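You operate a simulated robot arm through the tools that you are given. There is no shell and no other tool. Be economical: measure what you need, move in short steps, check, and stop when the job is done.

You run a simulated two-armed robot. Do the job below in one go: nothing can be reset, and whatever is moved stays where it is left.

TASK
On the top of the pale wood bench, pour about 90 ml from the water bottle into the white cup, holding that steady with the other hand, and put the water bottle back.

It is judged by the outcome, as a careful person would: the job done as asked, and still so three seconds after it is handed in. It fails if anything else is knocked over, pushed out of place, dropped, spilled or broken.

THE ROBOT
Two 7-joint arms with two-finger parallel grippers on one trunk, on a base that drives. Base frame: it is fixed to the floor where the robot stands at the start and does not move with it; the origin is under the middle of the robot, x ahead of it, y to its left, z up. Units: m, degrees, N and s.
The left shoulder is at the start at [0.05, 0.161, 1.123], the right one opposite. With the tool pointing down near the work surface each hand reaches from about 0.18 to 0.68 m from the robot's upright axis, wherever it stands, measured 20 degrees to its own side. Places, roughly: white cup (7x7x11 cm) [0.5, 0.3, 0.8]. Payload 3.43 kg a hand.
The TCP of each hand is the grasp point between the finger pads, 0.03 m short of the fingertips. In the tool frame z runs along the fingers and y along their closing line. The gripper opens to 0.094 m. The fingers are 0.028 m wide and 0.01 m thick; the gripper's body (0.05 by 0.096 m) begins 0.055 m behind the TCP.
Orientation is that of the tool frame in the base frame, as [roll, pitch, yaw] about the fixed x, y, z axes, in that order (R = Rz(yaw) Ry(pitch) Rx(roll)). With the fingers straight down and closing along the base's y, the tool's x points along the base's -x, its y along +y and its z along -z.

THE INTERFACE
- The arms move only by the tool send_rows. It takes "left_moves", "right_moves" or both (then of equal length, played together; a hand with none holds still); each is a list of rows, each a list of 7 numbers: the opening, from 0 (shut) to 1 (fully open), then the shift along the tool's x, y, z in m, then the turn, a rotation vector about the tool's x, y, z in degrees. In form: [[claw, x, y, z, wx, wy, wz], ...]. A call has 1 to 20 rows; each row is the pose to reach, as a shift and turn from the pose commanded when the call began, along the tool's axes at that moment. Rows are played at 5 a second. More than 0.05 m and 8.6 degrees between two rows, or a gripper value outside its range, and nothing of the call is played. A pose out of reach is approached as far as the arm can. The call stops where the force on the tool passes 40 N (or 10 N more than at its start, if that is more) or the arm is blocked; 0.2 s more then pass. The fingers move at their own pace (about 0.045 m/s each) and stop on an object; they squeeze with about 34 N. The grip force told is the motor's: it shows also when the fingers shut on nothing. Time passes only in rows, and 0.2 s behind the last, so rows that repeat a pose let the fingers close. The reply holds the time, the measured pose of the TCP, the force on the tool along the base axes, the opening and the grip force, in the units named above and with some noise, with the torque about the TCP (base axes, N m) and any sound that the robot's microphone picked up.
- Cameras (640 x 400 px; columns grow to the right, rows downward): "scene" is now at [0.1255, 0.0571, 1.2621]; the picture's right is [0.43, -0.90, 0.00], its down [-0.30, -0.14, -0.94] and it looks along [0.85, 0.41, -0.33] (base axes); focal length 214 px, centre (320, 200). "left" rides on the left gripper at [0.076, -0.014, -0.103] in its tool frame; the picture's right is [0.18, 0.98, 0.00], its down [-0.75, 0.14, -0.64] and it looks along [-0.63, 0.12, 0.77] (tool axes); focal length 243 px, centre (320, 200). "right" rides on the right gripper at [0.076, 0.014, -0.102] in its tool frame; the picture's right is [-0.18, 0.98, 0.00], its down [-0.75, -0.14, -0.64] and it looks along [-0.63, -0.12, 0.77] (tool axes); focal length 243 px, centre (320, 200). There is no depth. A picture from a camera that has moved, and an enlarged one, comes with that camera's place and axes in the base frame and with its lens. The place of the scene camera against the robot may be out by one fixed shift of up to 0.025 m in any direction.
- get_image(camera): a new picture of that camera. It takes no simulated time.
- lift_body(by): slides the trunk up (or, below 0, down) by that many m; the arms and the scene camera ride with it, the base frame stays. It gives what a move gives, with no picture.
- base_move(legs): drives the robot by 1 to 6 legs, each [ahead, left, turn to the left] in m, m and degrees, along the robot's own axes; the way and the turn of a leg run together, so that a leg with both is an arc; at most 1.5 m and 180 degrees a leg. The arms and the cameras ride along, it lands a little off, and it stops where it bumps. It gives what a move gives.
- aim_head(pan, tilt): turns the head with the scene camera to pan (to the left, within 80 degrees either way) and tilt (down, from -29 to 69), counted from straight ahead of the robot. It gives what a move gives.
- inspect(camera, box): a new picture of the part [left, top, right, bottom] of that camera's present view, enlarged. It takes no simulated time.
- sign_off(): hands the job in; it is judged then, once.

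Go step by step. Nothing tells you exact positions but the pictures and the camera data: compare them with the known pose of the tool, close in by small moves and look again before you grip or let go. The budget is 120 turns and 100 pictures, counting those below and the enlarged ones. Unless the task says otherwise, let go and move clear before handing in, and close with one line.

The tools are called after "Call:" as name(argument=value, ...) on one line, values as JSON. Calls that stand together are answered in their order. send_rows: Moves the arms, as the interface text tells. Its arguments: {"type":"object","properties":{"left_moves":{"type":"array","items":{"type":"array","items":{"type":"number"}}},"right_moves":{"type":"array","items":{"type":"array","items":{"type":"number"}}}},"required":[]} The other tools are called the same way: lift_body (by) slides the trunk up or down; base_move (legs) drives the base; aim_head (pan, tilt) turns the head that bears the scene camera; get_image (camera) takes a picture; inspect (camera, box) takes an enlarged picture of a part of a camera's view; sign_off () hands the job in.

At the start:

```text
t: 0.0
left_eef_pos: [0.2683, 0.3596, 1.1785]
left_tool_rot: [180.0, 0.1, -179.9]
left_wrist_force: [0.0, -0.6, -0.1]
left_moment: [-0.01, 0.0, 0.01]
left_width: 0.0941
left_gripper_force: 0.0
right_eef_pos: [0.3458, -0.0087, 1.2265]
right_tool_rot: [179.9, 0.0, -179.9]
right_wrist_force: [-0.4, -0.3, 0.4]
right_moment: [0.02, 0.02, -0.04]
right_width: 0.0941
right_gripper_force: 0.1
trunk travel left (down, up): [-0.15, 0.117]
robot x, y, heading: [-0.0005, 0.0009, 0.0]
head pan, tilt: [25.7, 19.4]
```

scene: 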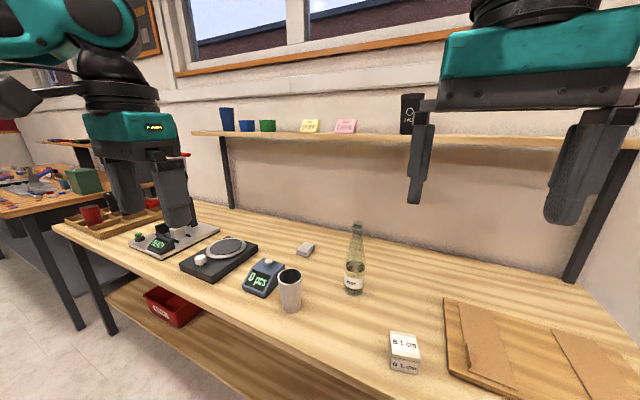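
right: 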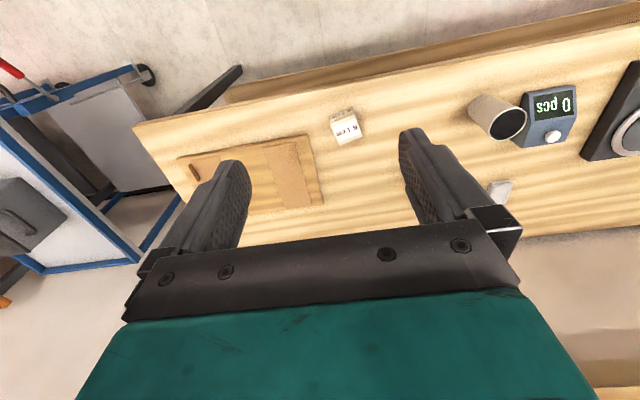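
left: 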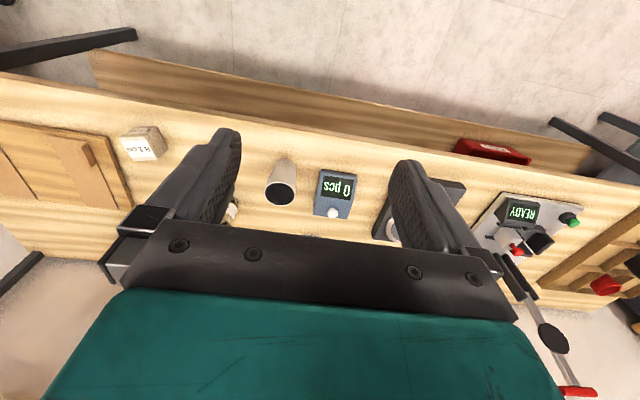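

I see the white cup left of the bottle, next to the small blue scale. Rough estimates are cup at (0.53, 0.35) and bottle at (0.67, 0.20), standing about 0.24 m tall. I'll look closer before moving.

Call:
inspect(camera="scene", box=[230, 210, 430, 335])

Call:
inspect(camera="scene", box=[320, 215, 400, 305])

```text
3.20 times, centred on (330, 272) of scene
camera zoom: at [0.1255, 0.0571, 1.2621], right [0.43, -0.9, 0.0], down [-0.3, -0.14, -0.94], along [0.85, 0.41, -0.33], focal length 686 px, centre (288, -32)
```

zoom: 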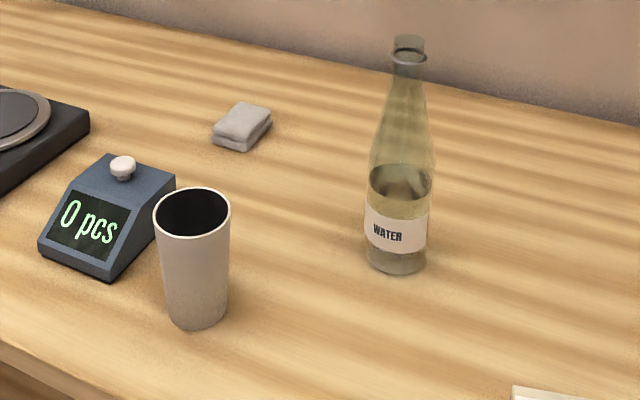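

```text
4.44 times, centred on (360, 260) of scene
camera zoom: at [0.1255, 0.0571, 1.2621], right [0.43, -0.9, 0.0], down [-0.3, -0.14, -0.94], along [0.85, 0.41, -0.33], focal length 953 px, centre (142, -67)
```

zoom: 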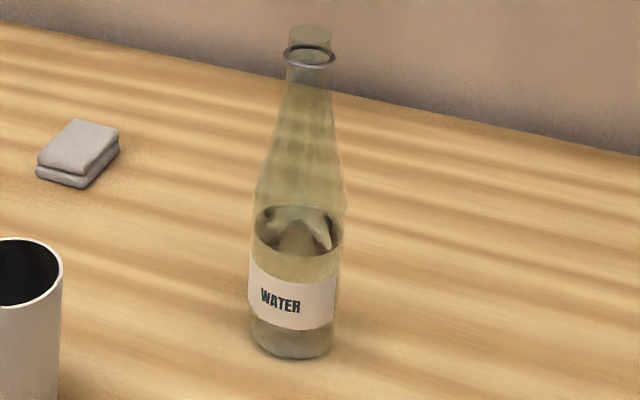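

The bottle is open and about a third full, and I can see it is clear of everything around it. Combining the wrist cameras puts the cup at about (0.52, 0.325) with its rim near z 0.87. I'll swing the left hand to point forward and slightly down, above and in front of the cup, then look again.

Call:
send_rows(left_moves=[[1, -0.015, -0.003, 0.01, 0, -7, 0], [1, -0.03, -0.006, 0.02, 0, -14, 0], [1, -0.05, -0.01, 0.035, 0, -21, 0], [1, -0.07, -0.014, 0.05, 0, -28, 0], [1, -0.09, -0.018, 0.065, 0, -35, 0], [1, -0.11, -0.021, 0.08, 0, -42, 0], [1, -0.13, -0.025, 0.095, 0, -49, 0], [1, -0.15, -0.028, 0.11, 0, -56, 0], [1, -0.165, -0.032, 0.12, 0, -63, 0], [1, -0.18, -0.035, 0.13, 0, -70, 0], [1, -0.18, -0.035, 0.13, 0, -70, 0]])

Call:
get_image(camera="left")

Call:
get_image(camera="scene")

```text
t: 2.4
left_eef_pos: [0.4501, 0.3251, 1.0508]
left_tool_rot: [-179.8, 70.2, -179.8]
left_wrist_force: [-0.7, 0.4, 0.6]
left_moment: [0.0, 0.05, -0.01]
left_width: 0.094
left_gripper_force: 0.0
right_eef_pos: [0.3469, -0.0076, 1.2267]
right_tool_rot: [179.9, 0.1, -179.9]
right_wrist_force: [0.1, -0.1, -0.2]
right_moment: [-0.02, 0.0, -0.01]
right_width: 0.0943
right_gripper_force: 0.1
trunk travel left (down, up): [-0.15, 0.117]
robot x, y, heading: [-0.0017, 0.0049, -0.2]
head pan, tilt: [25.7, 19.4]
```

```text
94 pictures are left
camera left: at [0.3282, 0.3098, 1.0144], right [-0.06, 0.98, -0.17], down [-0.35, 0.14, 0.93], along [0.94, 0.12, 0.33], focal length 243 px, centre (320, 200)
```

left: 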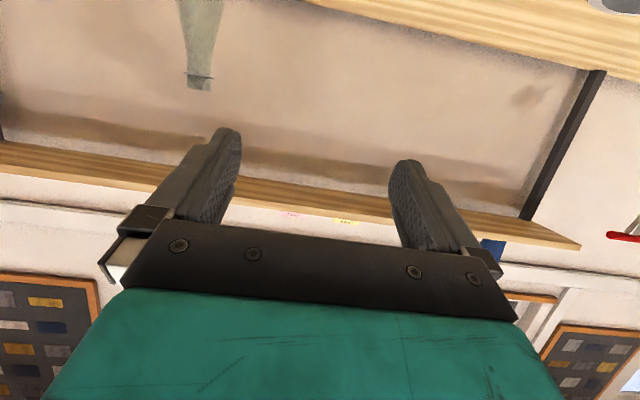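

```text
93 pictures are left
camera scene: at [0.1255, 0.057, 1.2622], right [0.43, -0.9, 0.0], down [-0.3, -0.14, -0.94], along [0.85, 0.41, -0.33], focal length 214 px, centre (320, 200)
```

scene: 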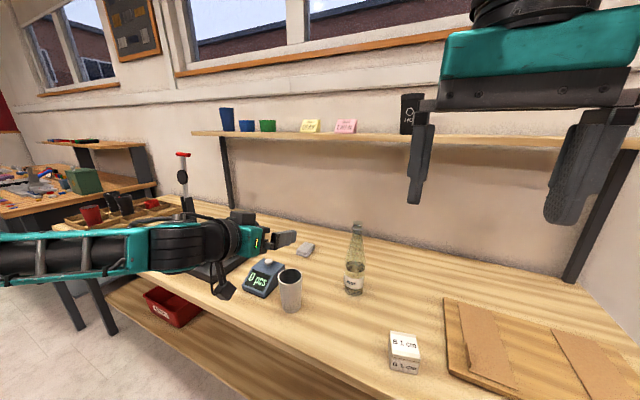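

The left hand reached the pose. I'll zoom in so I can compare the fingertips, whose position I know, with the cup in the scene camera and correct its offset.

Call:
inspect(camera="scene", box=[220, 200, 380, 320])

```text
3.33 times, centred on (300, 260) of scene
camera zoom: at [0.1255, 0.057, 1.2622], right [0.43, -0.9, 0.0], down [-0.3, -0.14, -0.94], along [0.85, 0.41, -0.33], focal length 715 px, centre (387, 0)
```

zoom: 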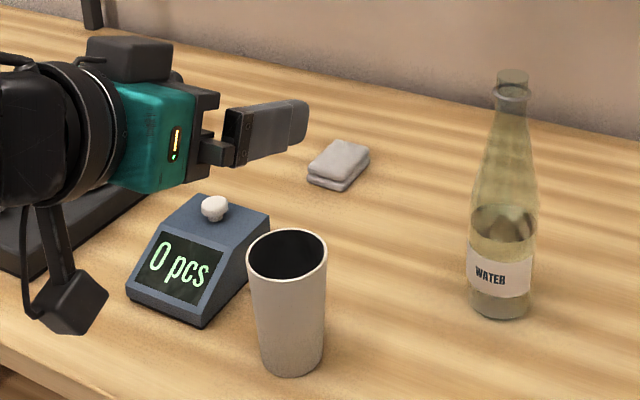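

The scene camera's true place is about 0.017 m to the right of what's reported. That puts the cup near (0.525, 0.327) and the bottle near (0.67, 0.183). I'll tilt the left hand to 35° down and hover over the cup.

Call:
send_rows(left_moves=[[1, 0.02, 0, 0.022, 0, 4, 0], [1, 0.04, 0, 0.044, 0, 8, 0], [1, 0.06, 0, 0.066, 0, 12, 0], [1, 0.075, 0, 0.086, 0, 15, 0], [1, 0.075, 0, 0.086, 0, 15, 0]])

Call:
get_image(camera="left")

Call:
inspect(camera="scene", box=[200, 200, 360, 320])

```text
t: 3.6
left_eef_pos: [0.5067, 0.3237, 0.9496]
left_tool_rot: [180.0, 55.0, 180.0]
left_wrist_force: [0.4, 0.6, -0.5]
left_moment: [0.0, 0.0, -0.01]
left_width: 0.0937
left_gripper_force: 0.1
right_eef_pos: [0.3458, -0.0087, 1.2272]
right_tool_rot: [180.0, -0.1, 180.0]
right_wrist_force: [0.7, -0.4, -0.2]
right_moment: [0.04, -0.01, -0.04]
right_width: 0.0938
right_gripper_force: 0.1
trunk travel left (down, up): [-0.15, 0.117]
robot x, y, heading: [-0.0043, -0.0012, -0.1]
head pan, tilt: [25.7, 19.4]
```

```text
91 pictures are left
camera left: at [0.3792, 0.3085, 0.9463], right [-0.11, 0.98, -0.15], down [-0.09, 0.14, 0.99], along [0.99, 0.12, 0.08], focal length 243 px, centre (320, 200)
```

left: 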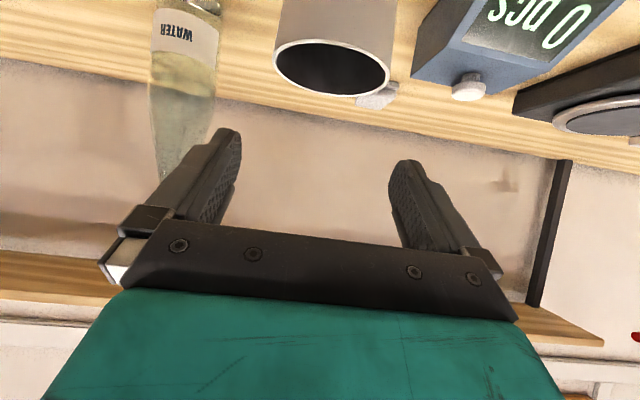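

```text
3.33 times, centred on (280, 260) of scene
camera zoom: at [0.1255, 0.0571, 1.2622], right [0.43, -0.9, 0.0], down [-0.3, -0.14, -0.94], along [0.85, 0.41, -0.33], focal length 715 px, centre (453, 0)
```

zoom: 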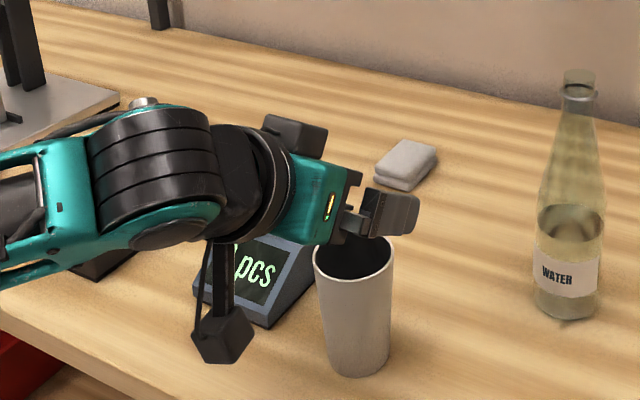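

The wrist view puts the cup axis at about (0.527, 0.322) with the rim at z 0.875, so the table is near 0.765. I'll lower the hand part way and check that the fingers straddle the cup.

Call:
send_rows(left_moves=[[1, 0.018, -0.0015, 0.018, 0, 0, 0], [1, 0.0364, -0.0015, 0.0353, 0, 0, 0], [1, 0.0364, -0.0015, 0.0353, 0, 0, 0]])

Call:
get_image(camera="left")

Call:
inspect(camera="scene", box=[200, 200, 360, 320])

```text
t: 4.4
left_eef_pos: [0.512, 0.3235, 0.8989]
left_tool_rot: [179.9, 55.1, -180.0]
left_wrist_force: [-0.5, 0.6, -0.2]
left_moment: [-0.02, 0.02, -0.01]
left_width: 0.0938
left_gripper_force: 0.1
right_eef_pos: [0.3469, -0.0092, 1.2278]
right_tool_rot: [180.0, 0.0, 180.0]
right_wrist_force: [-0.4, -0.3, -0.1]
right_moment: [0.04, 0.0, 0.02]
right_width: 0.094
right_gripper_force: 0.1
trunk travel left (down, up): [-0.15, 0.117]
robot x, y, heading: [0.002, -0.0018, -0.0]
head pan, tilt: [25.7, 19.4]
```

```text
89 pictures are left
camera left: at [0.3866, 0.3077, 0.8961], right [-0.11, 0.98, -0.15], down [-0.1, 0.14, 0.99], along [0.99, 0.12, 0.08], focal length 243 px, centre (320, 200)
```

left: 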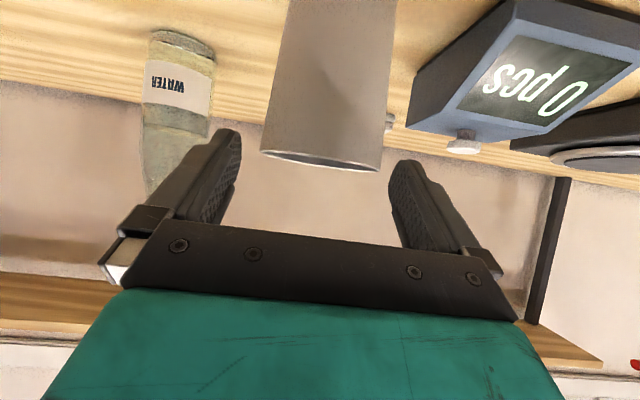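

```text
3.33 times, centred on (280, 260) of scene
camera zoom: at [0.1255, 0.0571, 1.2622], right [0.43, -0.9, 0.0], down [-0.3, -0.14, -0.94], along [0.85, 0.41, -0.33], focal length 715 px, centre (453, 0)
```

zoom: 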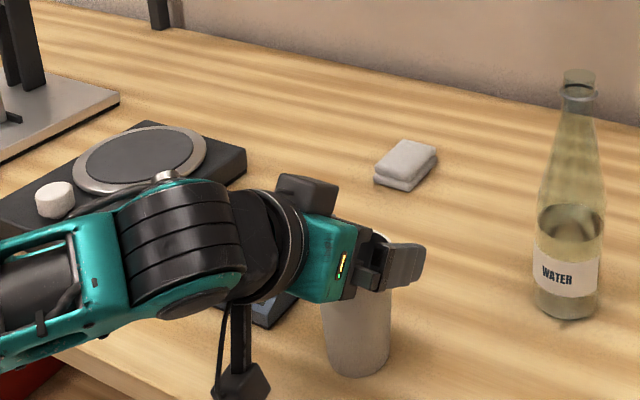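

The cup is centred between the fingers, with the rim near z 0.883 and the table near 0.773. I'll lower the hand to z 0.83 and close on the cup.

Call:
send_rows(left_moves=[[1, 0.02, -0.001, 0.014, 0, 0, 0], [1, 0.04, -0.001, 0.028, 0, 0, 0], [1, 0.0565, -0.001, 0.04, 0, 0, 0], [1, 0.0565, -0.001, 0.04, 0, 0, 0]])

Call:
get_image(camera="left")

Call:
get_image(camera="scene")

```text
t: 5.4
left_eef_pos: [0.5126, 0.3224, 0.8307]
left_tool_rot: [180.0, 55.1, -179.9]
left_wrist_force: [-0.4, -0.3, -0.1]
left_moment: [0.02, 0.02, -0.02]
left_width: 0.094
left_gripper_force: 0.1
right_eef_pos: [0.3459, -0.0091, 1.2279]
right_tool_rot: [179.9, 0.0, -179.9]
right_wrist_force: [0.1, 1.0, 1.0]
right_moment: [0.0, -0.03, 0.01]
right_width: 0.0942
right_gripper_force: 0.1
trunk travel left (down, up): [-0.15, 0.117]
robot x, y, heading: [0.0003, -0.0009, -0.3]
head pan, tilt: [25.7, 19.4]
```

```text
87 pictures are left
camera left: at [0.3862, 0.3073, 0.827], right [-0.11, 0.98, -0.15], down [-0.09, 0.14, 0.99], along [0.99, 0.12, 0.08], focal length 243 px, centre (320, 200)
```

left: 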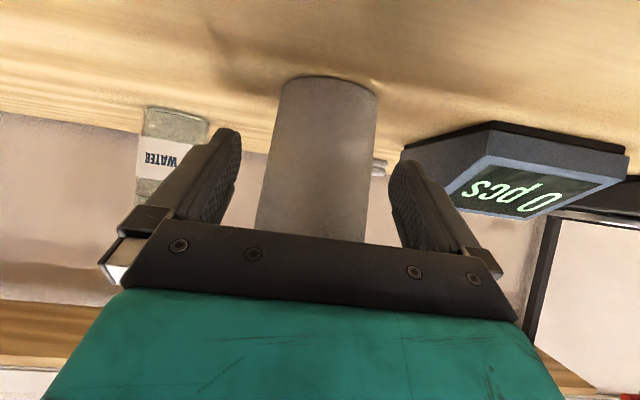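

```text
86 pictures are left
camera scene: at [0.1255, 0.0571, 1.2622], right [0.43, -0.9, 0.0], down [-0.3, -0.14, -0.94], along [0.85, 0.41, -0.33], focal length 214 px, centre (320, 200)
```

scene: 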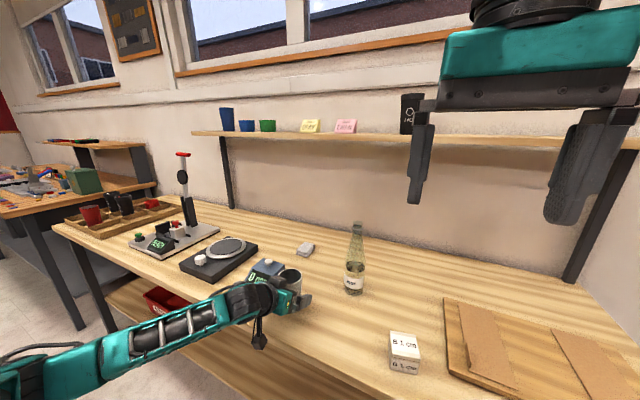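

The fingers straddle the cup and clear the scale, so I'm closing on it.

Call:
send_rows(left_moves=[[0.7, 0, 0, 0, 0, 0, 0], [0.6, 0, 0, 0, 0, 0, 0], [0, 0, 0, 0, 0, 0, 0], [0, 0, 0, 0, 0, 0, 0], [0, 0, 0, 0, 0, 0, 0], [0, 0, 0, 0, 0, 0, 0]])

Call:
get_image(camera="left")

```text
t: 6.8
left_eef_pos: [0.5104, 0.3223, 0.8302]
left_tool_rot: [179.9, 55.0, -179.8]
left_wrist_force: [-0.1, -0.9, -0.3]
left_moment: [-0.02, 0.02, 0.01]
left_width: 0.0637
left_gripper_force: 10.0
right_eef_pos: [0.3476, -0.0099, 1.2277]
right_tool_rot: [179.9, 0.0, 180.0]
right_wrist_force: [-0.1, -0.8, 0.5]
right_moment: [-0.02, -0.03, 0.0]
right_width: 0.094
right_gripper_force: 0.2
trunk travel left (down, up): [-0.15, 0.117]
robot x, y, heading: [0.001, 0.0012, 0.1]
head pan, tilt: [25.7, 19.4]
```

```text
85 pictures are left
camera left: at [0.3862, 0.3074, 0.8272], right [-0.11, 0.98, -0.15], down [-0.09, 0.14, 0.99], along [0.99, 0.12, 0.08], focal length 243 px, centre (320, 200)
```

left: 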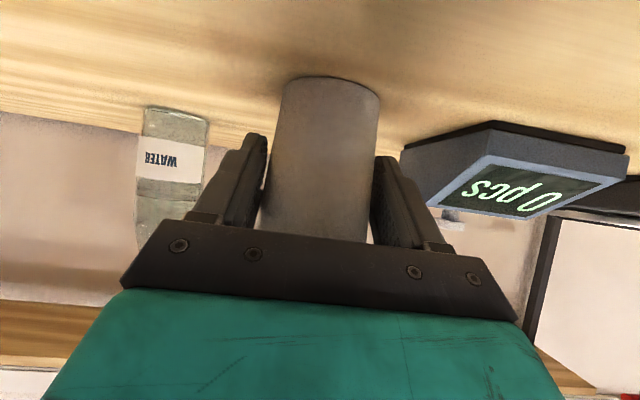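

The cup is held firmly (finger width 0.064). Now I'll bring the right hand round, pitched 25° below horizontal, and keep the left hand still.

Call:
send_rows(right_moves=[[1, -0.009, -0.001, 0.022, 0, -8, 0], [1, -0.018, -0.003, 0.044, 0, -16, 0], [1, -0.028, -0.004, 0.066, 0, -24, 0], [1, -0.037, -0.006, 0.088, 0, -32, 0], [1, -0.046, -0.007, 0.11, 0, -40, 0], [1, -0.055, -0.008, 0.132, 0, -48, 0], [1, -0.065, -0.01, 0.155, 0, -56.5, 0], [1, -0.074, -0.011, 0.177, 0, -65, 0], [1, -0.074, -0.011, 0.177, 0, -65, 0]])

Call:
send_rows(right_moves=[[1, 0.0114, 0.02, 0.023, -5.44, 0, -2.54], [1, 0.0227, 0.04, 0.046, -10.9, 0, -5.1], [1, 0.034, 0.06, 0.069, -16.3, 0, -7.6], [1, 0.0454, 0.08, 0.092, -21.8, 0, -10.2], [1, 0.0568, 0.1, 0.1148, -27.2, 0, -12.7], [1, 0.0568, 0.1, 0.1148, -27.2, 0, -12.7]])

Call:
get_image(camera="right")

Call:
get_image(camera="scene")

```text
t: 8.8
left_eef_pos: [0.5117, 0.3226, 0.8289]
left_tool_rot: [180.0, 55.1, -179.9]
left_wrist_force: [0.0, 0.1, 1.0]
left_moment: [-0.01, 0.02, 0.03]
left_width: 0.0639
left_gripper_force: 9.7
right_eef_pos: [0.4206, -0.0183, 1.0494]
right_tool_rot: [179.7, 65.0, 179.8]
right_wrist_force: [-0.3, 0.4, 0.1]
right_moment: [-0.02, 0.0, -0.01]
right_width: 0.094
right_gripper_force: 0.2
trunk travel left (down, up): [-0.15, 0.117]
robot x, y, heading: [-0.0035, 0.0031, 0.1]
head pan, tilt: [25.7, 19.4]
```

```text
t: 10.2
left_eef_pos: [0.5118, 0.3222, 0.829]
left_tool_rot: [179.9, 55.0, -179.9]
left_wrist_force: [-0.6, -0.2, 0.3]
left_moment: [0.03, 0.01, 0.04]
left_width: 0.0637
left_gripper_force: 10.4
right_eef_pos: [0.4949, 0.0743, 0.9567]
right_tool_rot: [-180.0, 65.1, -152.0]
right_wrist_force: [0.5, 0.5, 0.3]
right_moment: [-0.01, 0.02, -0.01]
right_width: 0.0941
right_gripper_force: 0.0
right hand out of reach, approached as far as the arm can: row 5, 6
trunk travel left (down, up): [-0.15, 0.117]
robot x, y, heading: [0.0, -0.0009, 0.4]
head pan, tilt: [25.7, 19.4]
```

```text
84 pictures are left
camera right: at [0.3793, 0.0274, 0.9314], right [-0.39, 0.9, 0.17], down [-0.17, -0.25, 0.95], along [0.9, 0.35, 0.25], focal length 243 px, centre (320, 200)
```

right: 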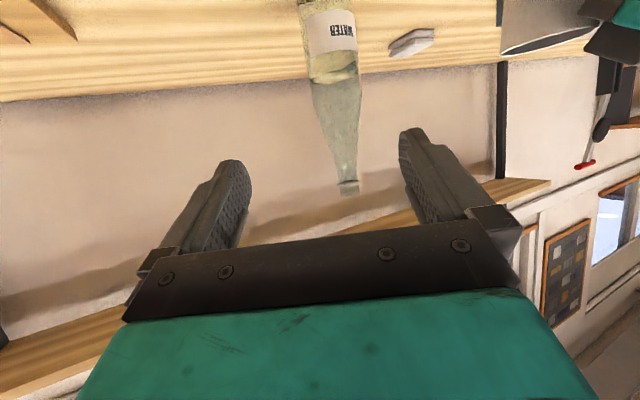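

```text
83 pictures are left
camera scene: at [0.1256, 0.0571, 1.2621], right [0.43, -0.9, 0.0], down [-0.3, -0.14, -0.94], along [0.85, 0.41, -0.33], focal length 214 px, centre (320, 200)
```

scene: 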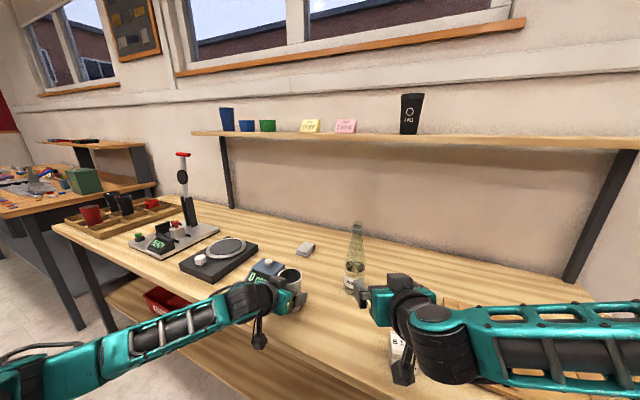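

The bottle triangulates to about (0.66, 0.18) with its mouth at z 1.01. The arm stopped slightly short in yaw, reaching about 28°. I'll go closer and lower, stopping short of the bottle to look.

Call:
send_rows(right_moves=[[1, 0.01, 0.002, 0.032, 0, 0, 0], [1, 0.02, 0.004, 0.064, 0, 0, 0], [1, 0.03, 0.006, 0.096, 0, 0, 0], [1, 0.0397, 0.0075, 0.1278, 0, 0, 0], [1, 0.0397, 0.0075, 0.1278, 0, 0, 0]])

Call:
get_image(camera="right")

Call:
inspect(camera="scene", box=[240, 210, 440, 335])

```text
t: 11.4
left_eef_pos: [0.5127, 0.3224, 0.8304]
left_tool_rot: [179.8, 55.0, 179.9]
left_wrist_force: [1.0, 0.1, -1.0]
left_moment: [0.02, 0.03, -0.01]
left_width: 0.0638
left_gripper_force: 9.9
right_eef_pos: [0.557, 0.1416, 0.9024]
right_tool_rot: [179.7, 65.1, -150.4]
right_wrist_force: [0.0, 0.4, -0.1]
right_moment: [0.01, -0.02, 0.0]
right_width: 0.094
right_gripper_force: 0.1
right hand out of reach, approached as far as the arm can: row 1, 2, 3, 4, 5
trunk travel left (down, up): [-0.15, 0.117]
robot x, y, heading: [-0.0001, 0.0014, -0.1]
head pan, tilt: [25.7, 19.4]
```

```text
82 pictures are left
camera right: at [0.4414, 0.0924, 0.8764], right [-0.42, 0.89, 0.17], down [-0.16, -0.26, 0.95], along [0.89, 0.38, 0.25], focal length 243 px, centre (320, 200)
```

right: 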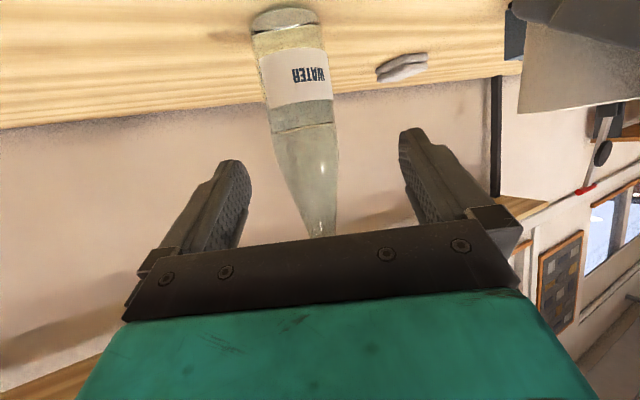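

```text
3.20 times, centred on (340, 272) of scene
camera zoom: at [0.1256, 0.0552, 1.2623], right [0.43, -0.9, 0.0], down [-0.3, -0.14, -0.94], along [0.85, 0.41, -0.33], focal length 686 px, centre (256, -32)
```

zoom: 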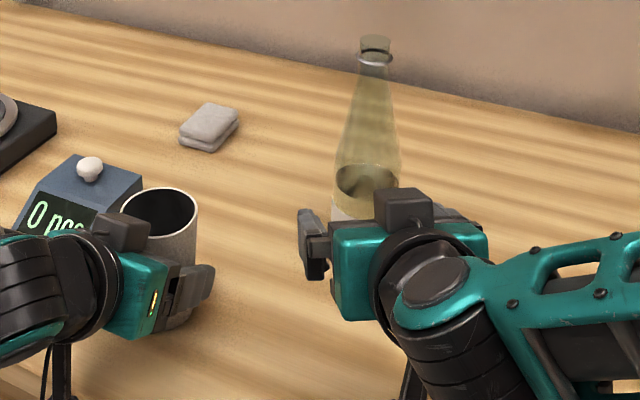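

The right hand stalls at about 30° of yaw, which looks like a joint limit. I'll ease the yaw back to 15° and see whether the commanded point becomes reachable.

Call:
send_rows(right_moves=[[1, 0, 0, 0, 6.8, 0, 3.15], [1, 0, 0, 0, 13.6, 0, 6.3], [1, 0, 0, 0, 13.6, 0, 6.3]])

Call:
get_image(camera="right")

```text
t: 12.2
left_eef_pos: [0.5127, 0.3225, 0.8302]
left_tool_rot: [179.9, 55.0, -179.9]
left_wrist_force: [-0.5, -0.4, 0.2]
left_moment: [0.0, -0.02, 0.01]
left_width: 0.0636
left_gripper_force: 9.9
right_eef_pos: [0.5577, 0.1465, 0.9009]
right_tool_rot: [-180.0, 65.0, -165.1]
right_wrist_force: [-0.5, -0.4, 0.2]
right_moment: [0.0, 0.0, -0.01]
right_width: 0.094
right_gripper_force: 0.0
trunk travel left (down, up): [-0.15, 0.117]
robot x, y, heading: [-0.0021, 0.0012, -0.0]
head pan, tilt: [25.7, 19.4]
```

```text
80 pictures are left
camera right: at [0.4335, 0.1265, 0.8752], right [-0.18, 0.97, 0.17], down [-0.22, -0.2, 0.95], along [0.96, 0.13, 0.25], focal length 243 px, centre (320, 200)
```

right: 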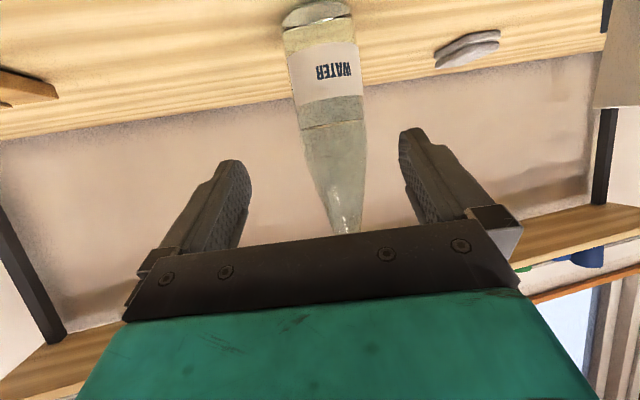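

At 15° of yaw the hand is reachable, and the view agrees on the bottle at (0.665, 0.181). Before gripping, I'll rehearse the pouring roll here in free air, slightly raised, to check the wrist has the range.

Call:
send_rows(right_moves=[[1, -0.027, 0, -0.0125, 0, 0, 0], [1, -0.054, 0, -0.025, 0, 0, 0], [1, -0.054, 0, -0.025, 3.55, 0, -7.6], [1, -0.054, 0, -0.025, 7.1, 0, -15.2], [1, -0.054, 0, -0.025, 10.65, 0, -22.8], [1, -0.054, 0, -0.025, 14.2, 0, -30.4], [1, -0.054, 0, -0.025, 17.75, 0, -38], [1, -0.054, 0, -0.025, 21.3, 0, -45.6], [1, -0.054, 0, -0.025, 24.85, 0, -53.2], [1, -0.054, 0, -0.025, 28.4, 0, -60.8], [1, -0.054, 0, -0.025, 31.95, 0, -68.4], [1, -0.054, 0, -0.025, 35.5, 0, -76], [1, -0.054, 0, -0.025, 39.05, 0, -83.6], [1, -0.054, 0, -0.025, 42.6, 0, -91.2], [1, -0.054, 0, -0.025, 42.6, 0, -91.2]])

Call:
get_image(camera="scene")

```text
t: 15.4
left_eef_pos: [0.5129, 0.3217, 0.831]
left_tool_rot: [179.9, 55.1, -179.9]
left_wrist_force: [-0.2, -1.0, 0.0]
left_moment: [-0.01, -0.01, 0.02]
left_width: 0.0636
left_gripper_force: 9.7
right_eef_pos: [0.5566, 0.1221, 0.9689]
right_tool_rot: [-85.5, -9.7, -100.4]
right_wrist_force: [-0.3, 0.2, -0.2]
right_moment: [-0.01, 0.0, -0.02]
right_width: 0.0943
right_gripper_force: 0.0
right hand out of reach, approached as far as the arm can: row 12, 13, 14, 15
trunk travel left (down, up): [-0.15, 0.117]
robot x, y, heading: [0.0003, -0.0008, -0.1]
head pan, tilt: [25.7, 19.4]
```

```text
79 pictures are left
camera scene: at [0.1257, 0.0572, 1.2621], right [0.43, -0.9, 0.0], down [-0.3, -0.14, -0.94], along [0.85, 0.41, -0.33], focal length 214 px, centre (320, 200)
```

scene: 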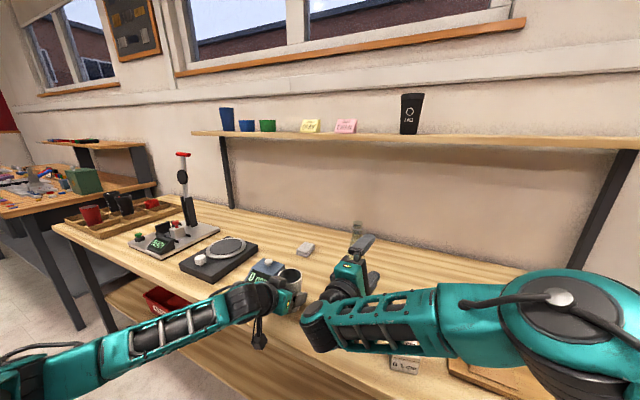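

The roll itself reaches about 100°, although the hand drifted 2–3 cm to the right near the end. Pouring 90 ml should only need about 85°. I'll test that tilt a little further left and lower.

Call:
send_rows(right_moves=[[1, -0.01, 0.008, -0.002, -2.75, 0, 5.9], [1, -0.02, 0.016, -0.004, -5.5, 0, 11.8], [1, -0.0341, 0.0241, -0.0073, -5.5, 0, 11.8], [1, -0.0341, 0.0241, -0.0073, -5.5, 0, 11.8]])

```text
t: 16.4
left_eef_pos: [0.5128, 0.3223, 0.8293]
left_tool_rot: [-180.0, 55.0, -179.9]
left_wrist_force: [0.2, 0.0, 0.3]
left_moment: [-0.01, -0.03, -0.01]
left_width: 0.0636
left_gripper_force: 9.8
right_eef_pos: [0.5533, 0.1304, 0.9485]
right_tool_rot: [-91.0, 2.3, -100.1]
right_wrist_force: [-0.7, -0.8, -0.5]
right_moment: [-0.01, 0.01, 0.02]
right_width: 0.0941
right_gripper_force: 0.0
right hand out of reach, approached as far as the arm can: row 1, 2, 3, 4
trunk travel left (down, up): [-0.15, 0.117]
robot x, y, heading: [0.0026, 0.001, -0.1]
head pan, tilt: [25.7, 19.4]
```

The hand stalls at y≈0.13, about 2 cm short of where the mouth would be well over the cup. The safe fix is to let go of the still-empty cup, raise both hands, and shift the base 0.1 m left. That gives the right arm the room it needs.

Call:
send_rows(left_moves=[[1, 0, 0, 0, 0, 0, 0], [1, 0, 0, 0, 0, 0, 0], [1, 0, 0, 0, 0, 0, 0], [1, 0, 0, 0, 0, 0, 0], [1, 0, 0, 0, 0, 0, 0], [1, -0.0164, 0, -0.0115, 0, 0, 0], [1, -0.0328, 0, -0.023, 0, 0, 0], [1, -0.0492, 0, -0.0345, 0, 0, 0], [1, -0.0656, 0, -0.046, 0, 0, 0], [1, -0.082, 0, -0.0575, 0, 0, 0], [1, -0.098, 0, -0.069, 0, 0, 0], [1, -0.098, 0, -0.069, 0, 0, 0]], right_moves=[[1, 0, -0.009, 0, -3.38, 0, 7.25], [1, -0.001, -0.018, 0, -6.77, 0, 14.5], [1, -0.001, -0.027, 0, -10.2, 0, 21.7], [1, -0.002, -0.036, 0, -13.5, 0, 29], [1, -0.002, -0.045, 0, -16.9, 0, 36.2], [1, -0.002, -0.054, -0.001, -20.3, 0, 43.5], [1, -0.003, -0.063, -0.001, -23.7, 0, 50.7], [1, -0.003, -0.072, -0.001, -27.1, 0, 58], [1, -0.003, -0.081, -0.001, -30.5, 0, 65.2], [1, -0.004, -0.09, -0.001, -33.8, 0, 72.5], [1, -0.004, -0.1, -0.0017, -37, 0, 79.3], [1, -0.004, -0.1, -0.0017, -37, 0, 79.3]])

Call:
get_image(camera="scene")

```text
t: 19.0
left_eef_pos: [0.5116, 0.3226, 0.9527]
left_tool_rot: [180.0, 55.2, -180.0]
left_wrist_force: [-0.2, 0.6, 0.6]
left_moment: [-0.02, 0.0, -0.01]
left_width: 0.094
left_gripper_force: 0.1
right_eef_pos: [0.5548, 0.1292, 1.0476]
right_tool_rot: [180.0, 65.1, -165.0]
right_wrist_force: [-0.3, -0.4, -0.3]
right_moment: [-0.01, 0.01, -0.01]
right_width: 0.0939
right_gripper_force: 0.1
trunk travel left (down, up): [-0.15, 0.117]
robot x, y, heading: [0.0009, 0.0003, -0.4]
head pan, tilt: [25.7, 19.4]
```

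```text
78 pictures are left
camera scene: at [0.1255, 0.0571, 1.2621], right [0.43, -0.9, 0.0], down [-0.3, -0.14, -0.94], along [0.85, 0.41, -0.33], focal length 214 px, centre (320, 200)
```

scene: 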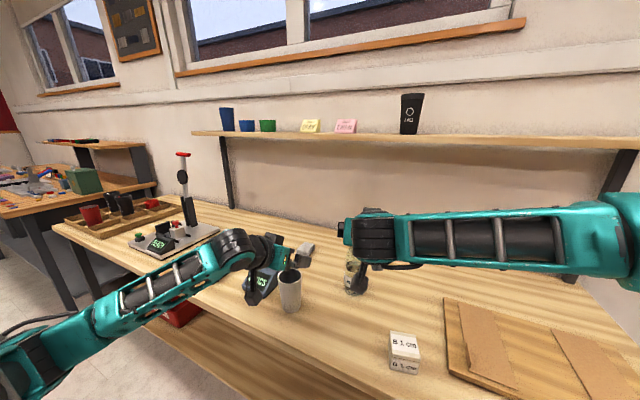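

The cup stands free and both hands are clear and above everything nearby. Now shifting the base 0.1 m left.

Call:
base_move(legs=[[0, 0.1, 0]])

Call:
get_image(camera="left")

Call:
get_image(camera="right")

Call:
get_image(camera="scene")

```text
t: 20.6
left_eef_pos: [0.5129, 0.4234, 0.9512]
left_tool_rot: [-180.0, 55.1, -180.0]
left_wrist_force: [0.3, 0.3, 0.5]
left_moment: [-0.01, 0.01, 0.03]
left_width: 0.094
left_gripper_force: 0.1
right_eef_pos: [0.5526, 0.2292, 1.0484]
right_tool_rot: [-179.7, 65.0, -164.8]
right_wrist_force: [0.9, -0.8, 0.0]
right_moment: [0.01, 0.0, -0.01]
right_width: 0.0941
right_gripper_force: 0.0
trunk travel left (down, up): [-0.15, 0.117]
robot x, y, heading: [0.0004, 0.1039, 0.1]
head pan, tilt: [25.7, 19.4]
```

```text
77 pictures are left
camera left: at [0.3854, 0.4078, 0.9488], right [-0.11, 0.98, -0.15], down [-0.09, 0.14, 0.99], along [0.99, 0.12, 0.08], focal length 243 px, centre (320, 200)
```

left: 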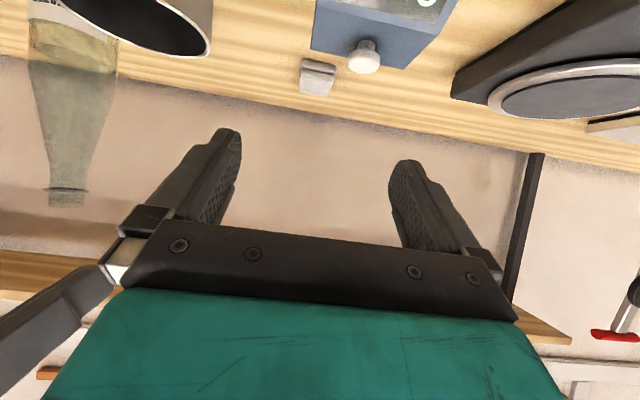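

```text
76 pictures are left
camera right: at [0.4298, 0.2104, 1.0218], right [-0.18, 0.97, 0.16], down [-0.22, -0.2, 0.95], along [0.96, 0.13, 0.25], focal length 243 px, centre (320, 200)
```

right: 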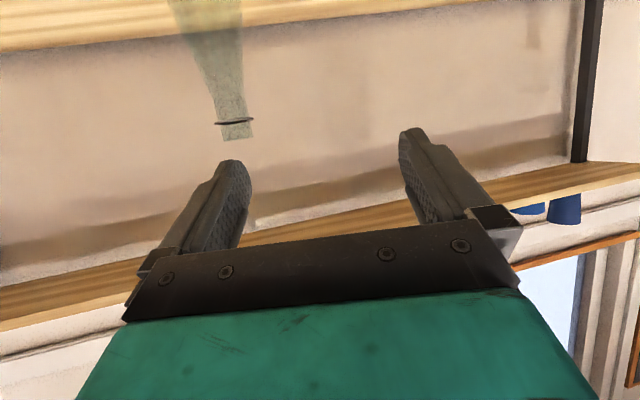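

```text
75 pictures are left
camera scene: at [0.1255, 0.158, 1.2621], right [0.43, -0.9, 0.0], down [-0.3, -0.14, -0.94], along [0.85, 0.41, -0.33], focal length 214 px, centre (320, 200)
```

scene: 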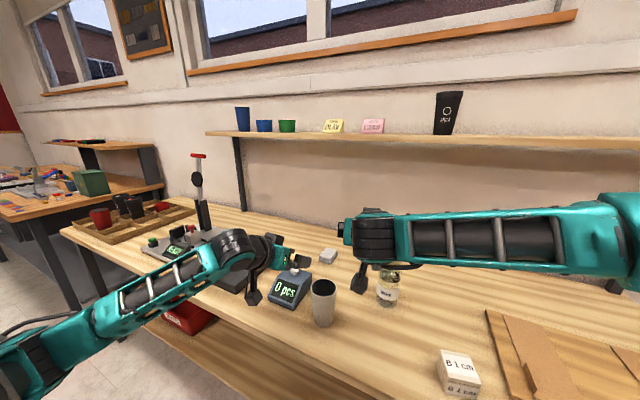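

The bottle is consistent from all views at (0.663, 0.181), with its top at z 1.002. I'll bring the right hand down to a standoff point in front of it.

Call:
send_rows(right_moves=[[1, 0.0367, -0.015, 0.0136, 0, 0, 0], [1, 0.0734, -0.03, 0.0272, 0, 0, 0], [1, 0.11, -0.045, 0.0408, 0, 0, 0], [1, 0.1468, -0.06, 0.0544, 0, 0, 0], [1, 0.1835, -0.075, 0.068, 0, 0, 0], [1, 0.1835, -0.075, 0.068, 0, 0, 0]])

Call:
get_image(camera="right")

```text
t: 21.9
left_eef_pos: [0.5115, 0.4231, 0.9525]
left_tool_rot: [-180.0, 55.2, 180.0]
left_wrist_force: [0.7, -1.1, 0.3]
left_moment: [0.0, 0.0, 0.0]
left_width: 0.094
left_gripper_force: 0.1
right_eef_pos: [0.5586, 0.1513, 0.8528]
right_tool_rot: [-179.7, 65.1, -164.9]
right_wrist_force: [-0.6, 0.2, 0.6]
right_moment: [0.02, -0.04, 0.02]
right_width: 0.0941
right_gripper_force: 0.0
trunk travel left (down, up): [-0.15, 0.117]
robot x, y, heading: [0.0026, 0.102, 0.3]
head pan, tilt: [25.7, 19.4]
```

```text
74 pictures are left
camera right: at [0.4347, 0.1319, 0.826], right [-0.18, 0.97, 0.16], down [-0.22, -0.2, 0.95], along [0.96, 0.13, 0.25], focal length 243 px, centre (320, 200)
```

right: 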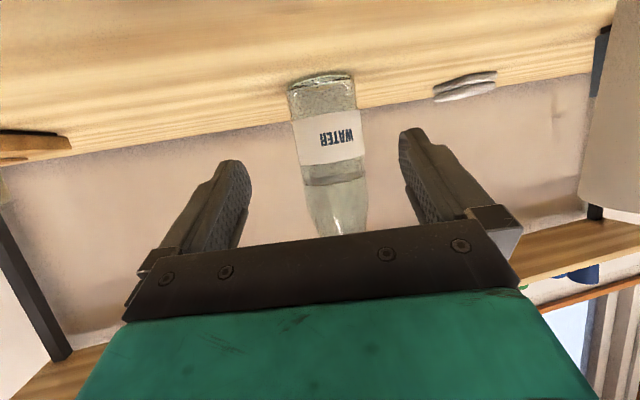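

The bottle is centred between the fingers. I'll advance most of the way and check.

Call:
send_rows(right_moves=[[1, -0.01, 0.001, 0.021, 0, 0, 0], [1, -0.02, 0.002, 0.043, 0, 0, 0], [1, -0.03, 0.002, 0.0634, 0, 0, 0], [1, -0.03, 0.002, 0.0634, 0, 0, 0]])

Call:
get_image(camera="right")

Call:
inspect(camera="scene", box=[290, 200, 490, 325])

```text
t: 22.9
left_eef_pos: [0.512, 0.4225, 0.9514]
left_tool_rot: [180.0, 55.0, -179.9]
left_wrist_force: [0.6, 0.4, 0.3]
left_moment: [0.0, -0.01, -0.03]
left_width: 0.0942
left_gripper_force: 0.1
right_eef_pos: [0.6248, 0.1735, 0.8529]
right_tool_rot: [-179.8, 65.2, -164.8]
right_wrist_force: [0.3, 0.8, -0.5]
right_moment: [0.01, 0.02, 0.0]
right_width: 0.094
right_gripper_force: 0.0
trunk travel left (down, up): [-0.15, 0.117]
robot x, y, heading: [0.0028, 0.101, -0.2]
head pan, tilt: [25.7, 19.4]
```

```text
73 pictures are left
camera right: at [0.5011, 0.153, 0.8262], right [-0.18, 0.97, 0.17], down [-0.22, -0.2, 0.95], along [0.96, 0.13, 0.25], focal length 243 px, centre (320, 200)
```

right: 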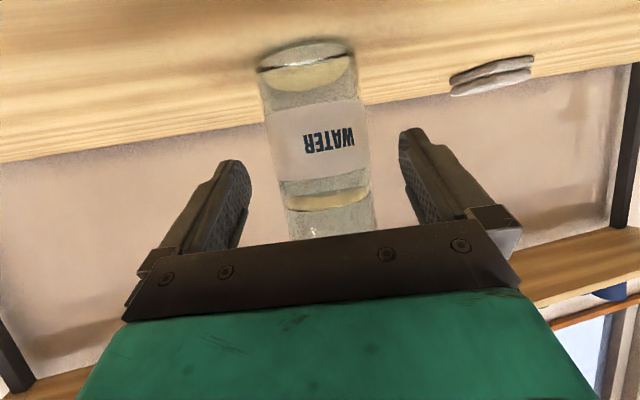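

```text
3.20 times, centred on (390, 262) of scene
camera zoom: at [0.1255, 0.1577, 1.2622], right [0.43, -0.9, 0.0], down [-0.3, -0.14, -0.94], along [0.85, 0.41, -0.33], focal length 686 px, centre (96, 0)
```

zoom: 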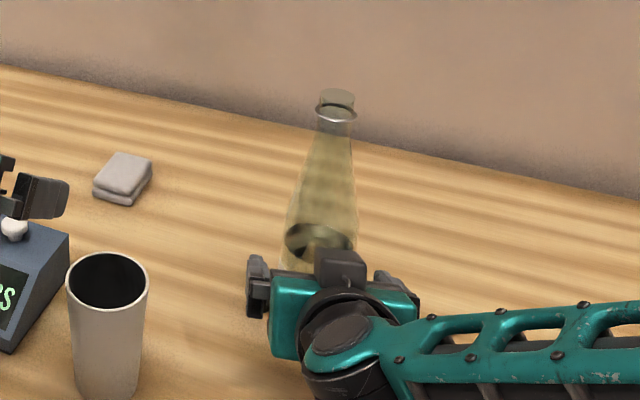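

The bottle is centred. I'll advance the last 2.5 cm and close on it, while the left hand slides back over the cup at hover height.

Call:
send_rows(right_moves=[[1, -0.005, 0, 0.011, 0, 0, 0], [1, -0.0106, 0, 0.0227, 0, 0, 0], [0.75, -0.0106, 0, 0.0227, 0, 0, 0], [0.65, -0.0106, 0, 0.0227, 0, 0, 0], [0, -0.0106, 0, 0.0227, 0, 0, 0], [0, -0.0106, 0, 0.0227, 0, 0, 0], [0, -0.0106, 0, 0.0227, 0, 0, 0], [0, -0.0106, 0, 0.0227, 0, 0, 0]], left_moves=[[1, 0, -0.02, 0, 0, 0, 0], [1, 0, -0.04, 0, 0, 0, 0], [1, 0, -0.06, 0, 0, 0, 0], [1, 0, -0.08, 0, 0, 0, 0], [1, 0, -0.1, 0, 0, 0, 0], [1, 0, -0.1, 0, 0, 0, 0], [1, 0, -0.1, 0, 0, 0, 0], [1, 0, -0.1, 0, 0, 0, 0]])

Call:
get_image(camera="right")

Call:
get_image(camera="left")

```text
t: 24.8
left_eef_pos: [0.5122, 0.3242, 0.9517]
left_tool_rot: [-179.9, 55.1, -179.9]
left_wrist_force: [-0.4, 0.9, 0.5]
left_moment: [-0.02, 0.0, 0.0]
left_width: 0.094
left_gripper_force: 0.0
right_eef_pos: [0.6489, 0.1782, 0.854]
right_tool_rot: [-179.8, 65.1, -164.8]
right_wrist_force: [-2.0, 0.1, 1.0]
right_moment: [0.19, 0.08, 0.1]
right_width: 0.0627
right_gripper_force: 33.7
trunk travel left (down, up): [-0.15, 0.117]
robot x, y, heading: [0.0009, 0.1015, 0.1]
head pan, tilt: [25.7, 19.4]
```

```text
71 pictures are left
camera right: at [0.5247, 0.159, 0.8271], right [-0.18, 0.97, 0.17], down [-0.22, -0.2, 0.95], along [0.96, 0.14, 0.25], focal length 243 px, centre (320, 200)
```

right: 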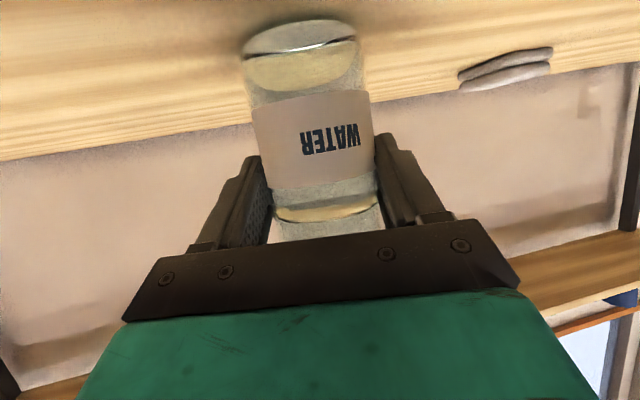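

```text
70 pictures are left
camera left: at [0.3857, 0.3089, 0.9492], right [-0.11, 0.98, -0.15], down [-0.1, 0.14, 0.99], along [0.99, 0.12, 0.08], focal length 243 px, centre (320, 200)
```

left: 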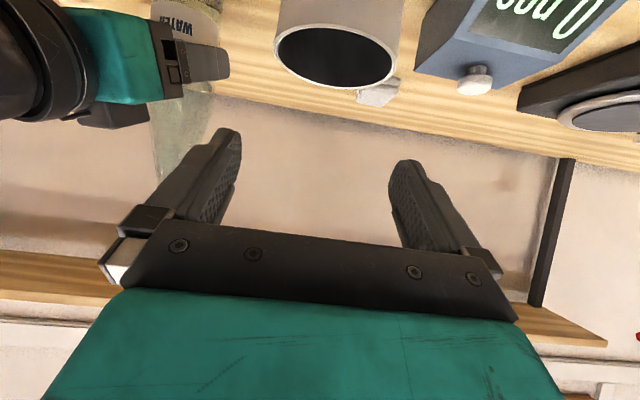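

The bottle is held (width 0.063) and the left hand is centred over the cup again. I'm lowering it and gripping the cup.

Call:
send_rows(left_moves=[[1, 0.02, -0.001, 0.014, 0, 0, 0], [1, 0.04, -0.001, 0.028, 0, 0, 0], [1, 0.06, -0.001, 0.042, 0, 0, 0], [1, 0.08, -0.001, 0.056, 0, 0, 0], [1, 0.098, -0.001, 0.069, 0, 0, 0], [1, 0.098, -0.001, 0.069, 0, 0, 0], [0.7, 0.098, -0.001, 0.069, 0, 0, 0], [0.6, 0.098, -0.001, 0.069, 0, 0, 0], [0, 0.098, -0.001, 0.069, 0, 0, 0], [0, 0.098, -0.001, 0.069, 0, 0, 0], [0, 0.098, -0.001, 0.069, 0, 0, 0], [0, 0.098, -0.001, 0.069, 0, 0, 0]])

Call:
get_image(camera="left")

Call:
inspect(camera="scene", box=[290, 200, 490, 325])

```text
t: 27.4
left_eef_pos: [0.5124, 0.3212, 0.8303]
left_tool_rot: [-179.9, 55.2, -179.8]
left_wrist_force: [-0.8, 0.7, 0.0]
left_moment: [-0.01, 0.01, 0.02]
left_width: 0.0631
left_gripper_force: 10.1
right_eef_pos: [0.6487, 0.1786, 0.852]
right_tool_rot: [-179.7, 65.1, -164.8]
right_wrist_force: [-1.9, 1.8, 1.1]
right_moment: [0.24, 0.07, 0.09]
right_width: 0.0624
right_gripper_force: 34.3
trunk travel left (down, up): [-0.15, 0.117]
robot x, y, heading: [-0.0005, 0.097, 0.1]
head pan, tilt: [25.7, 19.4]
```

```text
69 pictures are left
camera left: at [0.3856, 0.3063, 0.8275], right [-0.11, 0.98, -0.15], down [-0.09, 0.14, 0.99], along [0.99, 0.12, 0.08], focal length 243 px, centre (320, 200)
```

left: 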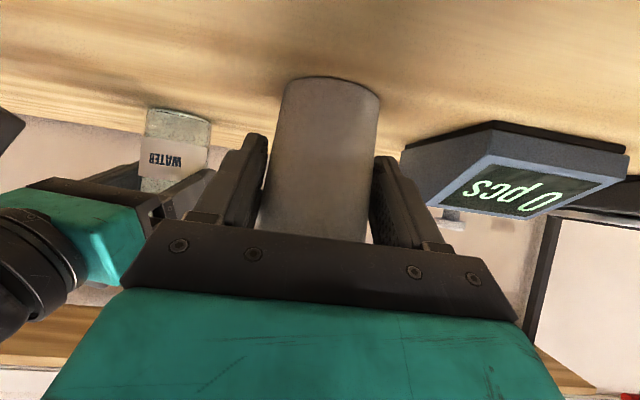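

```text
3.20 times, centred on (390, 262) of scene
camera zoom: at [0.1253, 0.1579, 1.2622], right [0.43, -0.9, 0.0], down [-0.3, -0.14, -0.94], along [0.85, 0.41, -0.33], focal length 686 px, centre (96, 0)
```

zoom: 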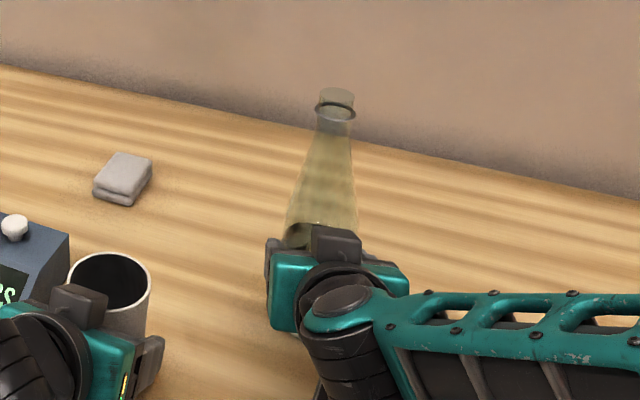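

Both are gripped. I'm noting the right hand's bottle-home pose as TCP (0.6488, 0.1784, 0.853). Now lifting the bottle 0.11 m straight up.

Call:
send_rows(right_moves=[[0, -0.01, 0, -0.0047, 0, 0, 0], [0, -0.03, 0, -0.014, 0, 0, 0], [0, -0.05, 0, -0.0233, 0, 0, 0], [0, -0.07, 0, -0.0327, 0, 0, 0], [0, -0.09, 0, -0.042, 0, 0, 0], [0, -0.1, 0, -0.0466, 0, 0, 0], [0, -0.1, 0, -0.0466, 0, 0, 0], [0, -0.1, 0, -0.0466, 0, 0, 0]])

Call:
get_image(camera="scene")

Call:
inspect(camera="scene", box=[310, 160, 510, 285])

Call:
get_image(camera="right")

```text
t: 29.1
left_eef_pos: [0.5123, 0.3219, 0.8306]
left_tool_rot: [180.0, 55.0, -179.9]
left_wrist_force: [-0.5, -0.1, 1.1]
left_moment: [-0.07, 0.0, 0.01]
left_width: 0.0635
left_gripper_force: 10.6
right_eef_pos: [0.6488, 0.1802, 0.9631]
right_tool_rot: [-179.8, 65.0, -164.8]
right_wrist_force: [-0.5, 0.4, -5.8]
right_moment: [0.0, 0.05, 0.02]
right_width: 0.0625
right_gripper_force: 34.0
trunk travel left (down, up): [-0.15, 0.117]
robot x, y, heading: [0.0017, 0.1034, -0.2]
head pan, tilt: [25.7, 19.4]
```

```text
67 pictures are left
camera scene: at [0.126, 0.1578, 1.2621], right [0.43, -0.9, 0.0], down [-0.3, -0.14, -0.94], along [0.85, 0.41, -0.33], focal length 214 px, centre (320, 200)
```

scene: 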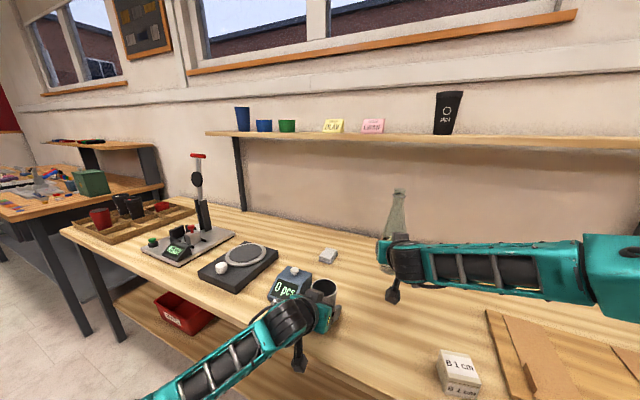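

```text
3.20 times, centred on (410, 222) of scene
camera zoom: at [0.126, 0.1578, 1.2621], right [0.43, -0.9, 0.0], down [-0.3, -0.14, -0.94], along [0.85, 0.41, -0.33], focal length 686 px, centre (32, 128)
```

zoom: 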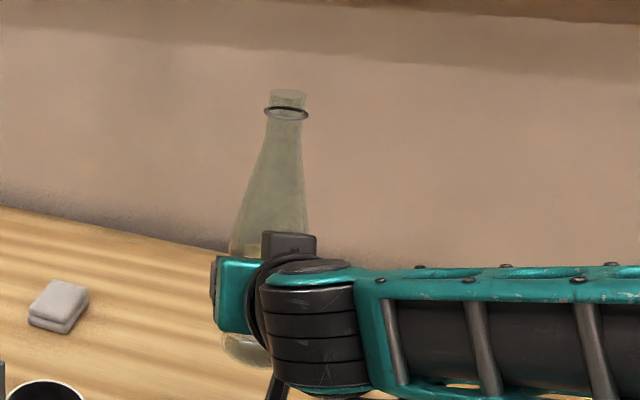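

```text
65 pictures are left
camera right: at [0.5255, 0.16, 0.9363], right [-0.18, 0.97, 0.17], down [-0.22, -0.2, 0.95], along [0.96, 0.13, 0.25], focal length 243 px, centre (320, 200)
```

right: 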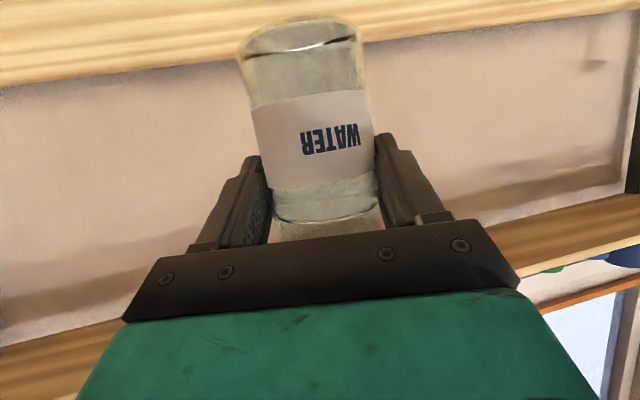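

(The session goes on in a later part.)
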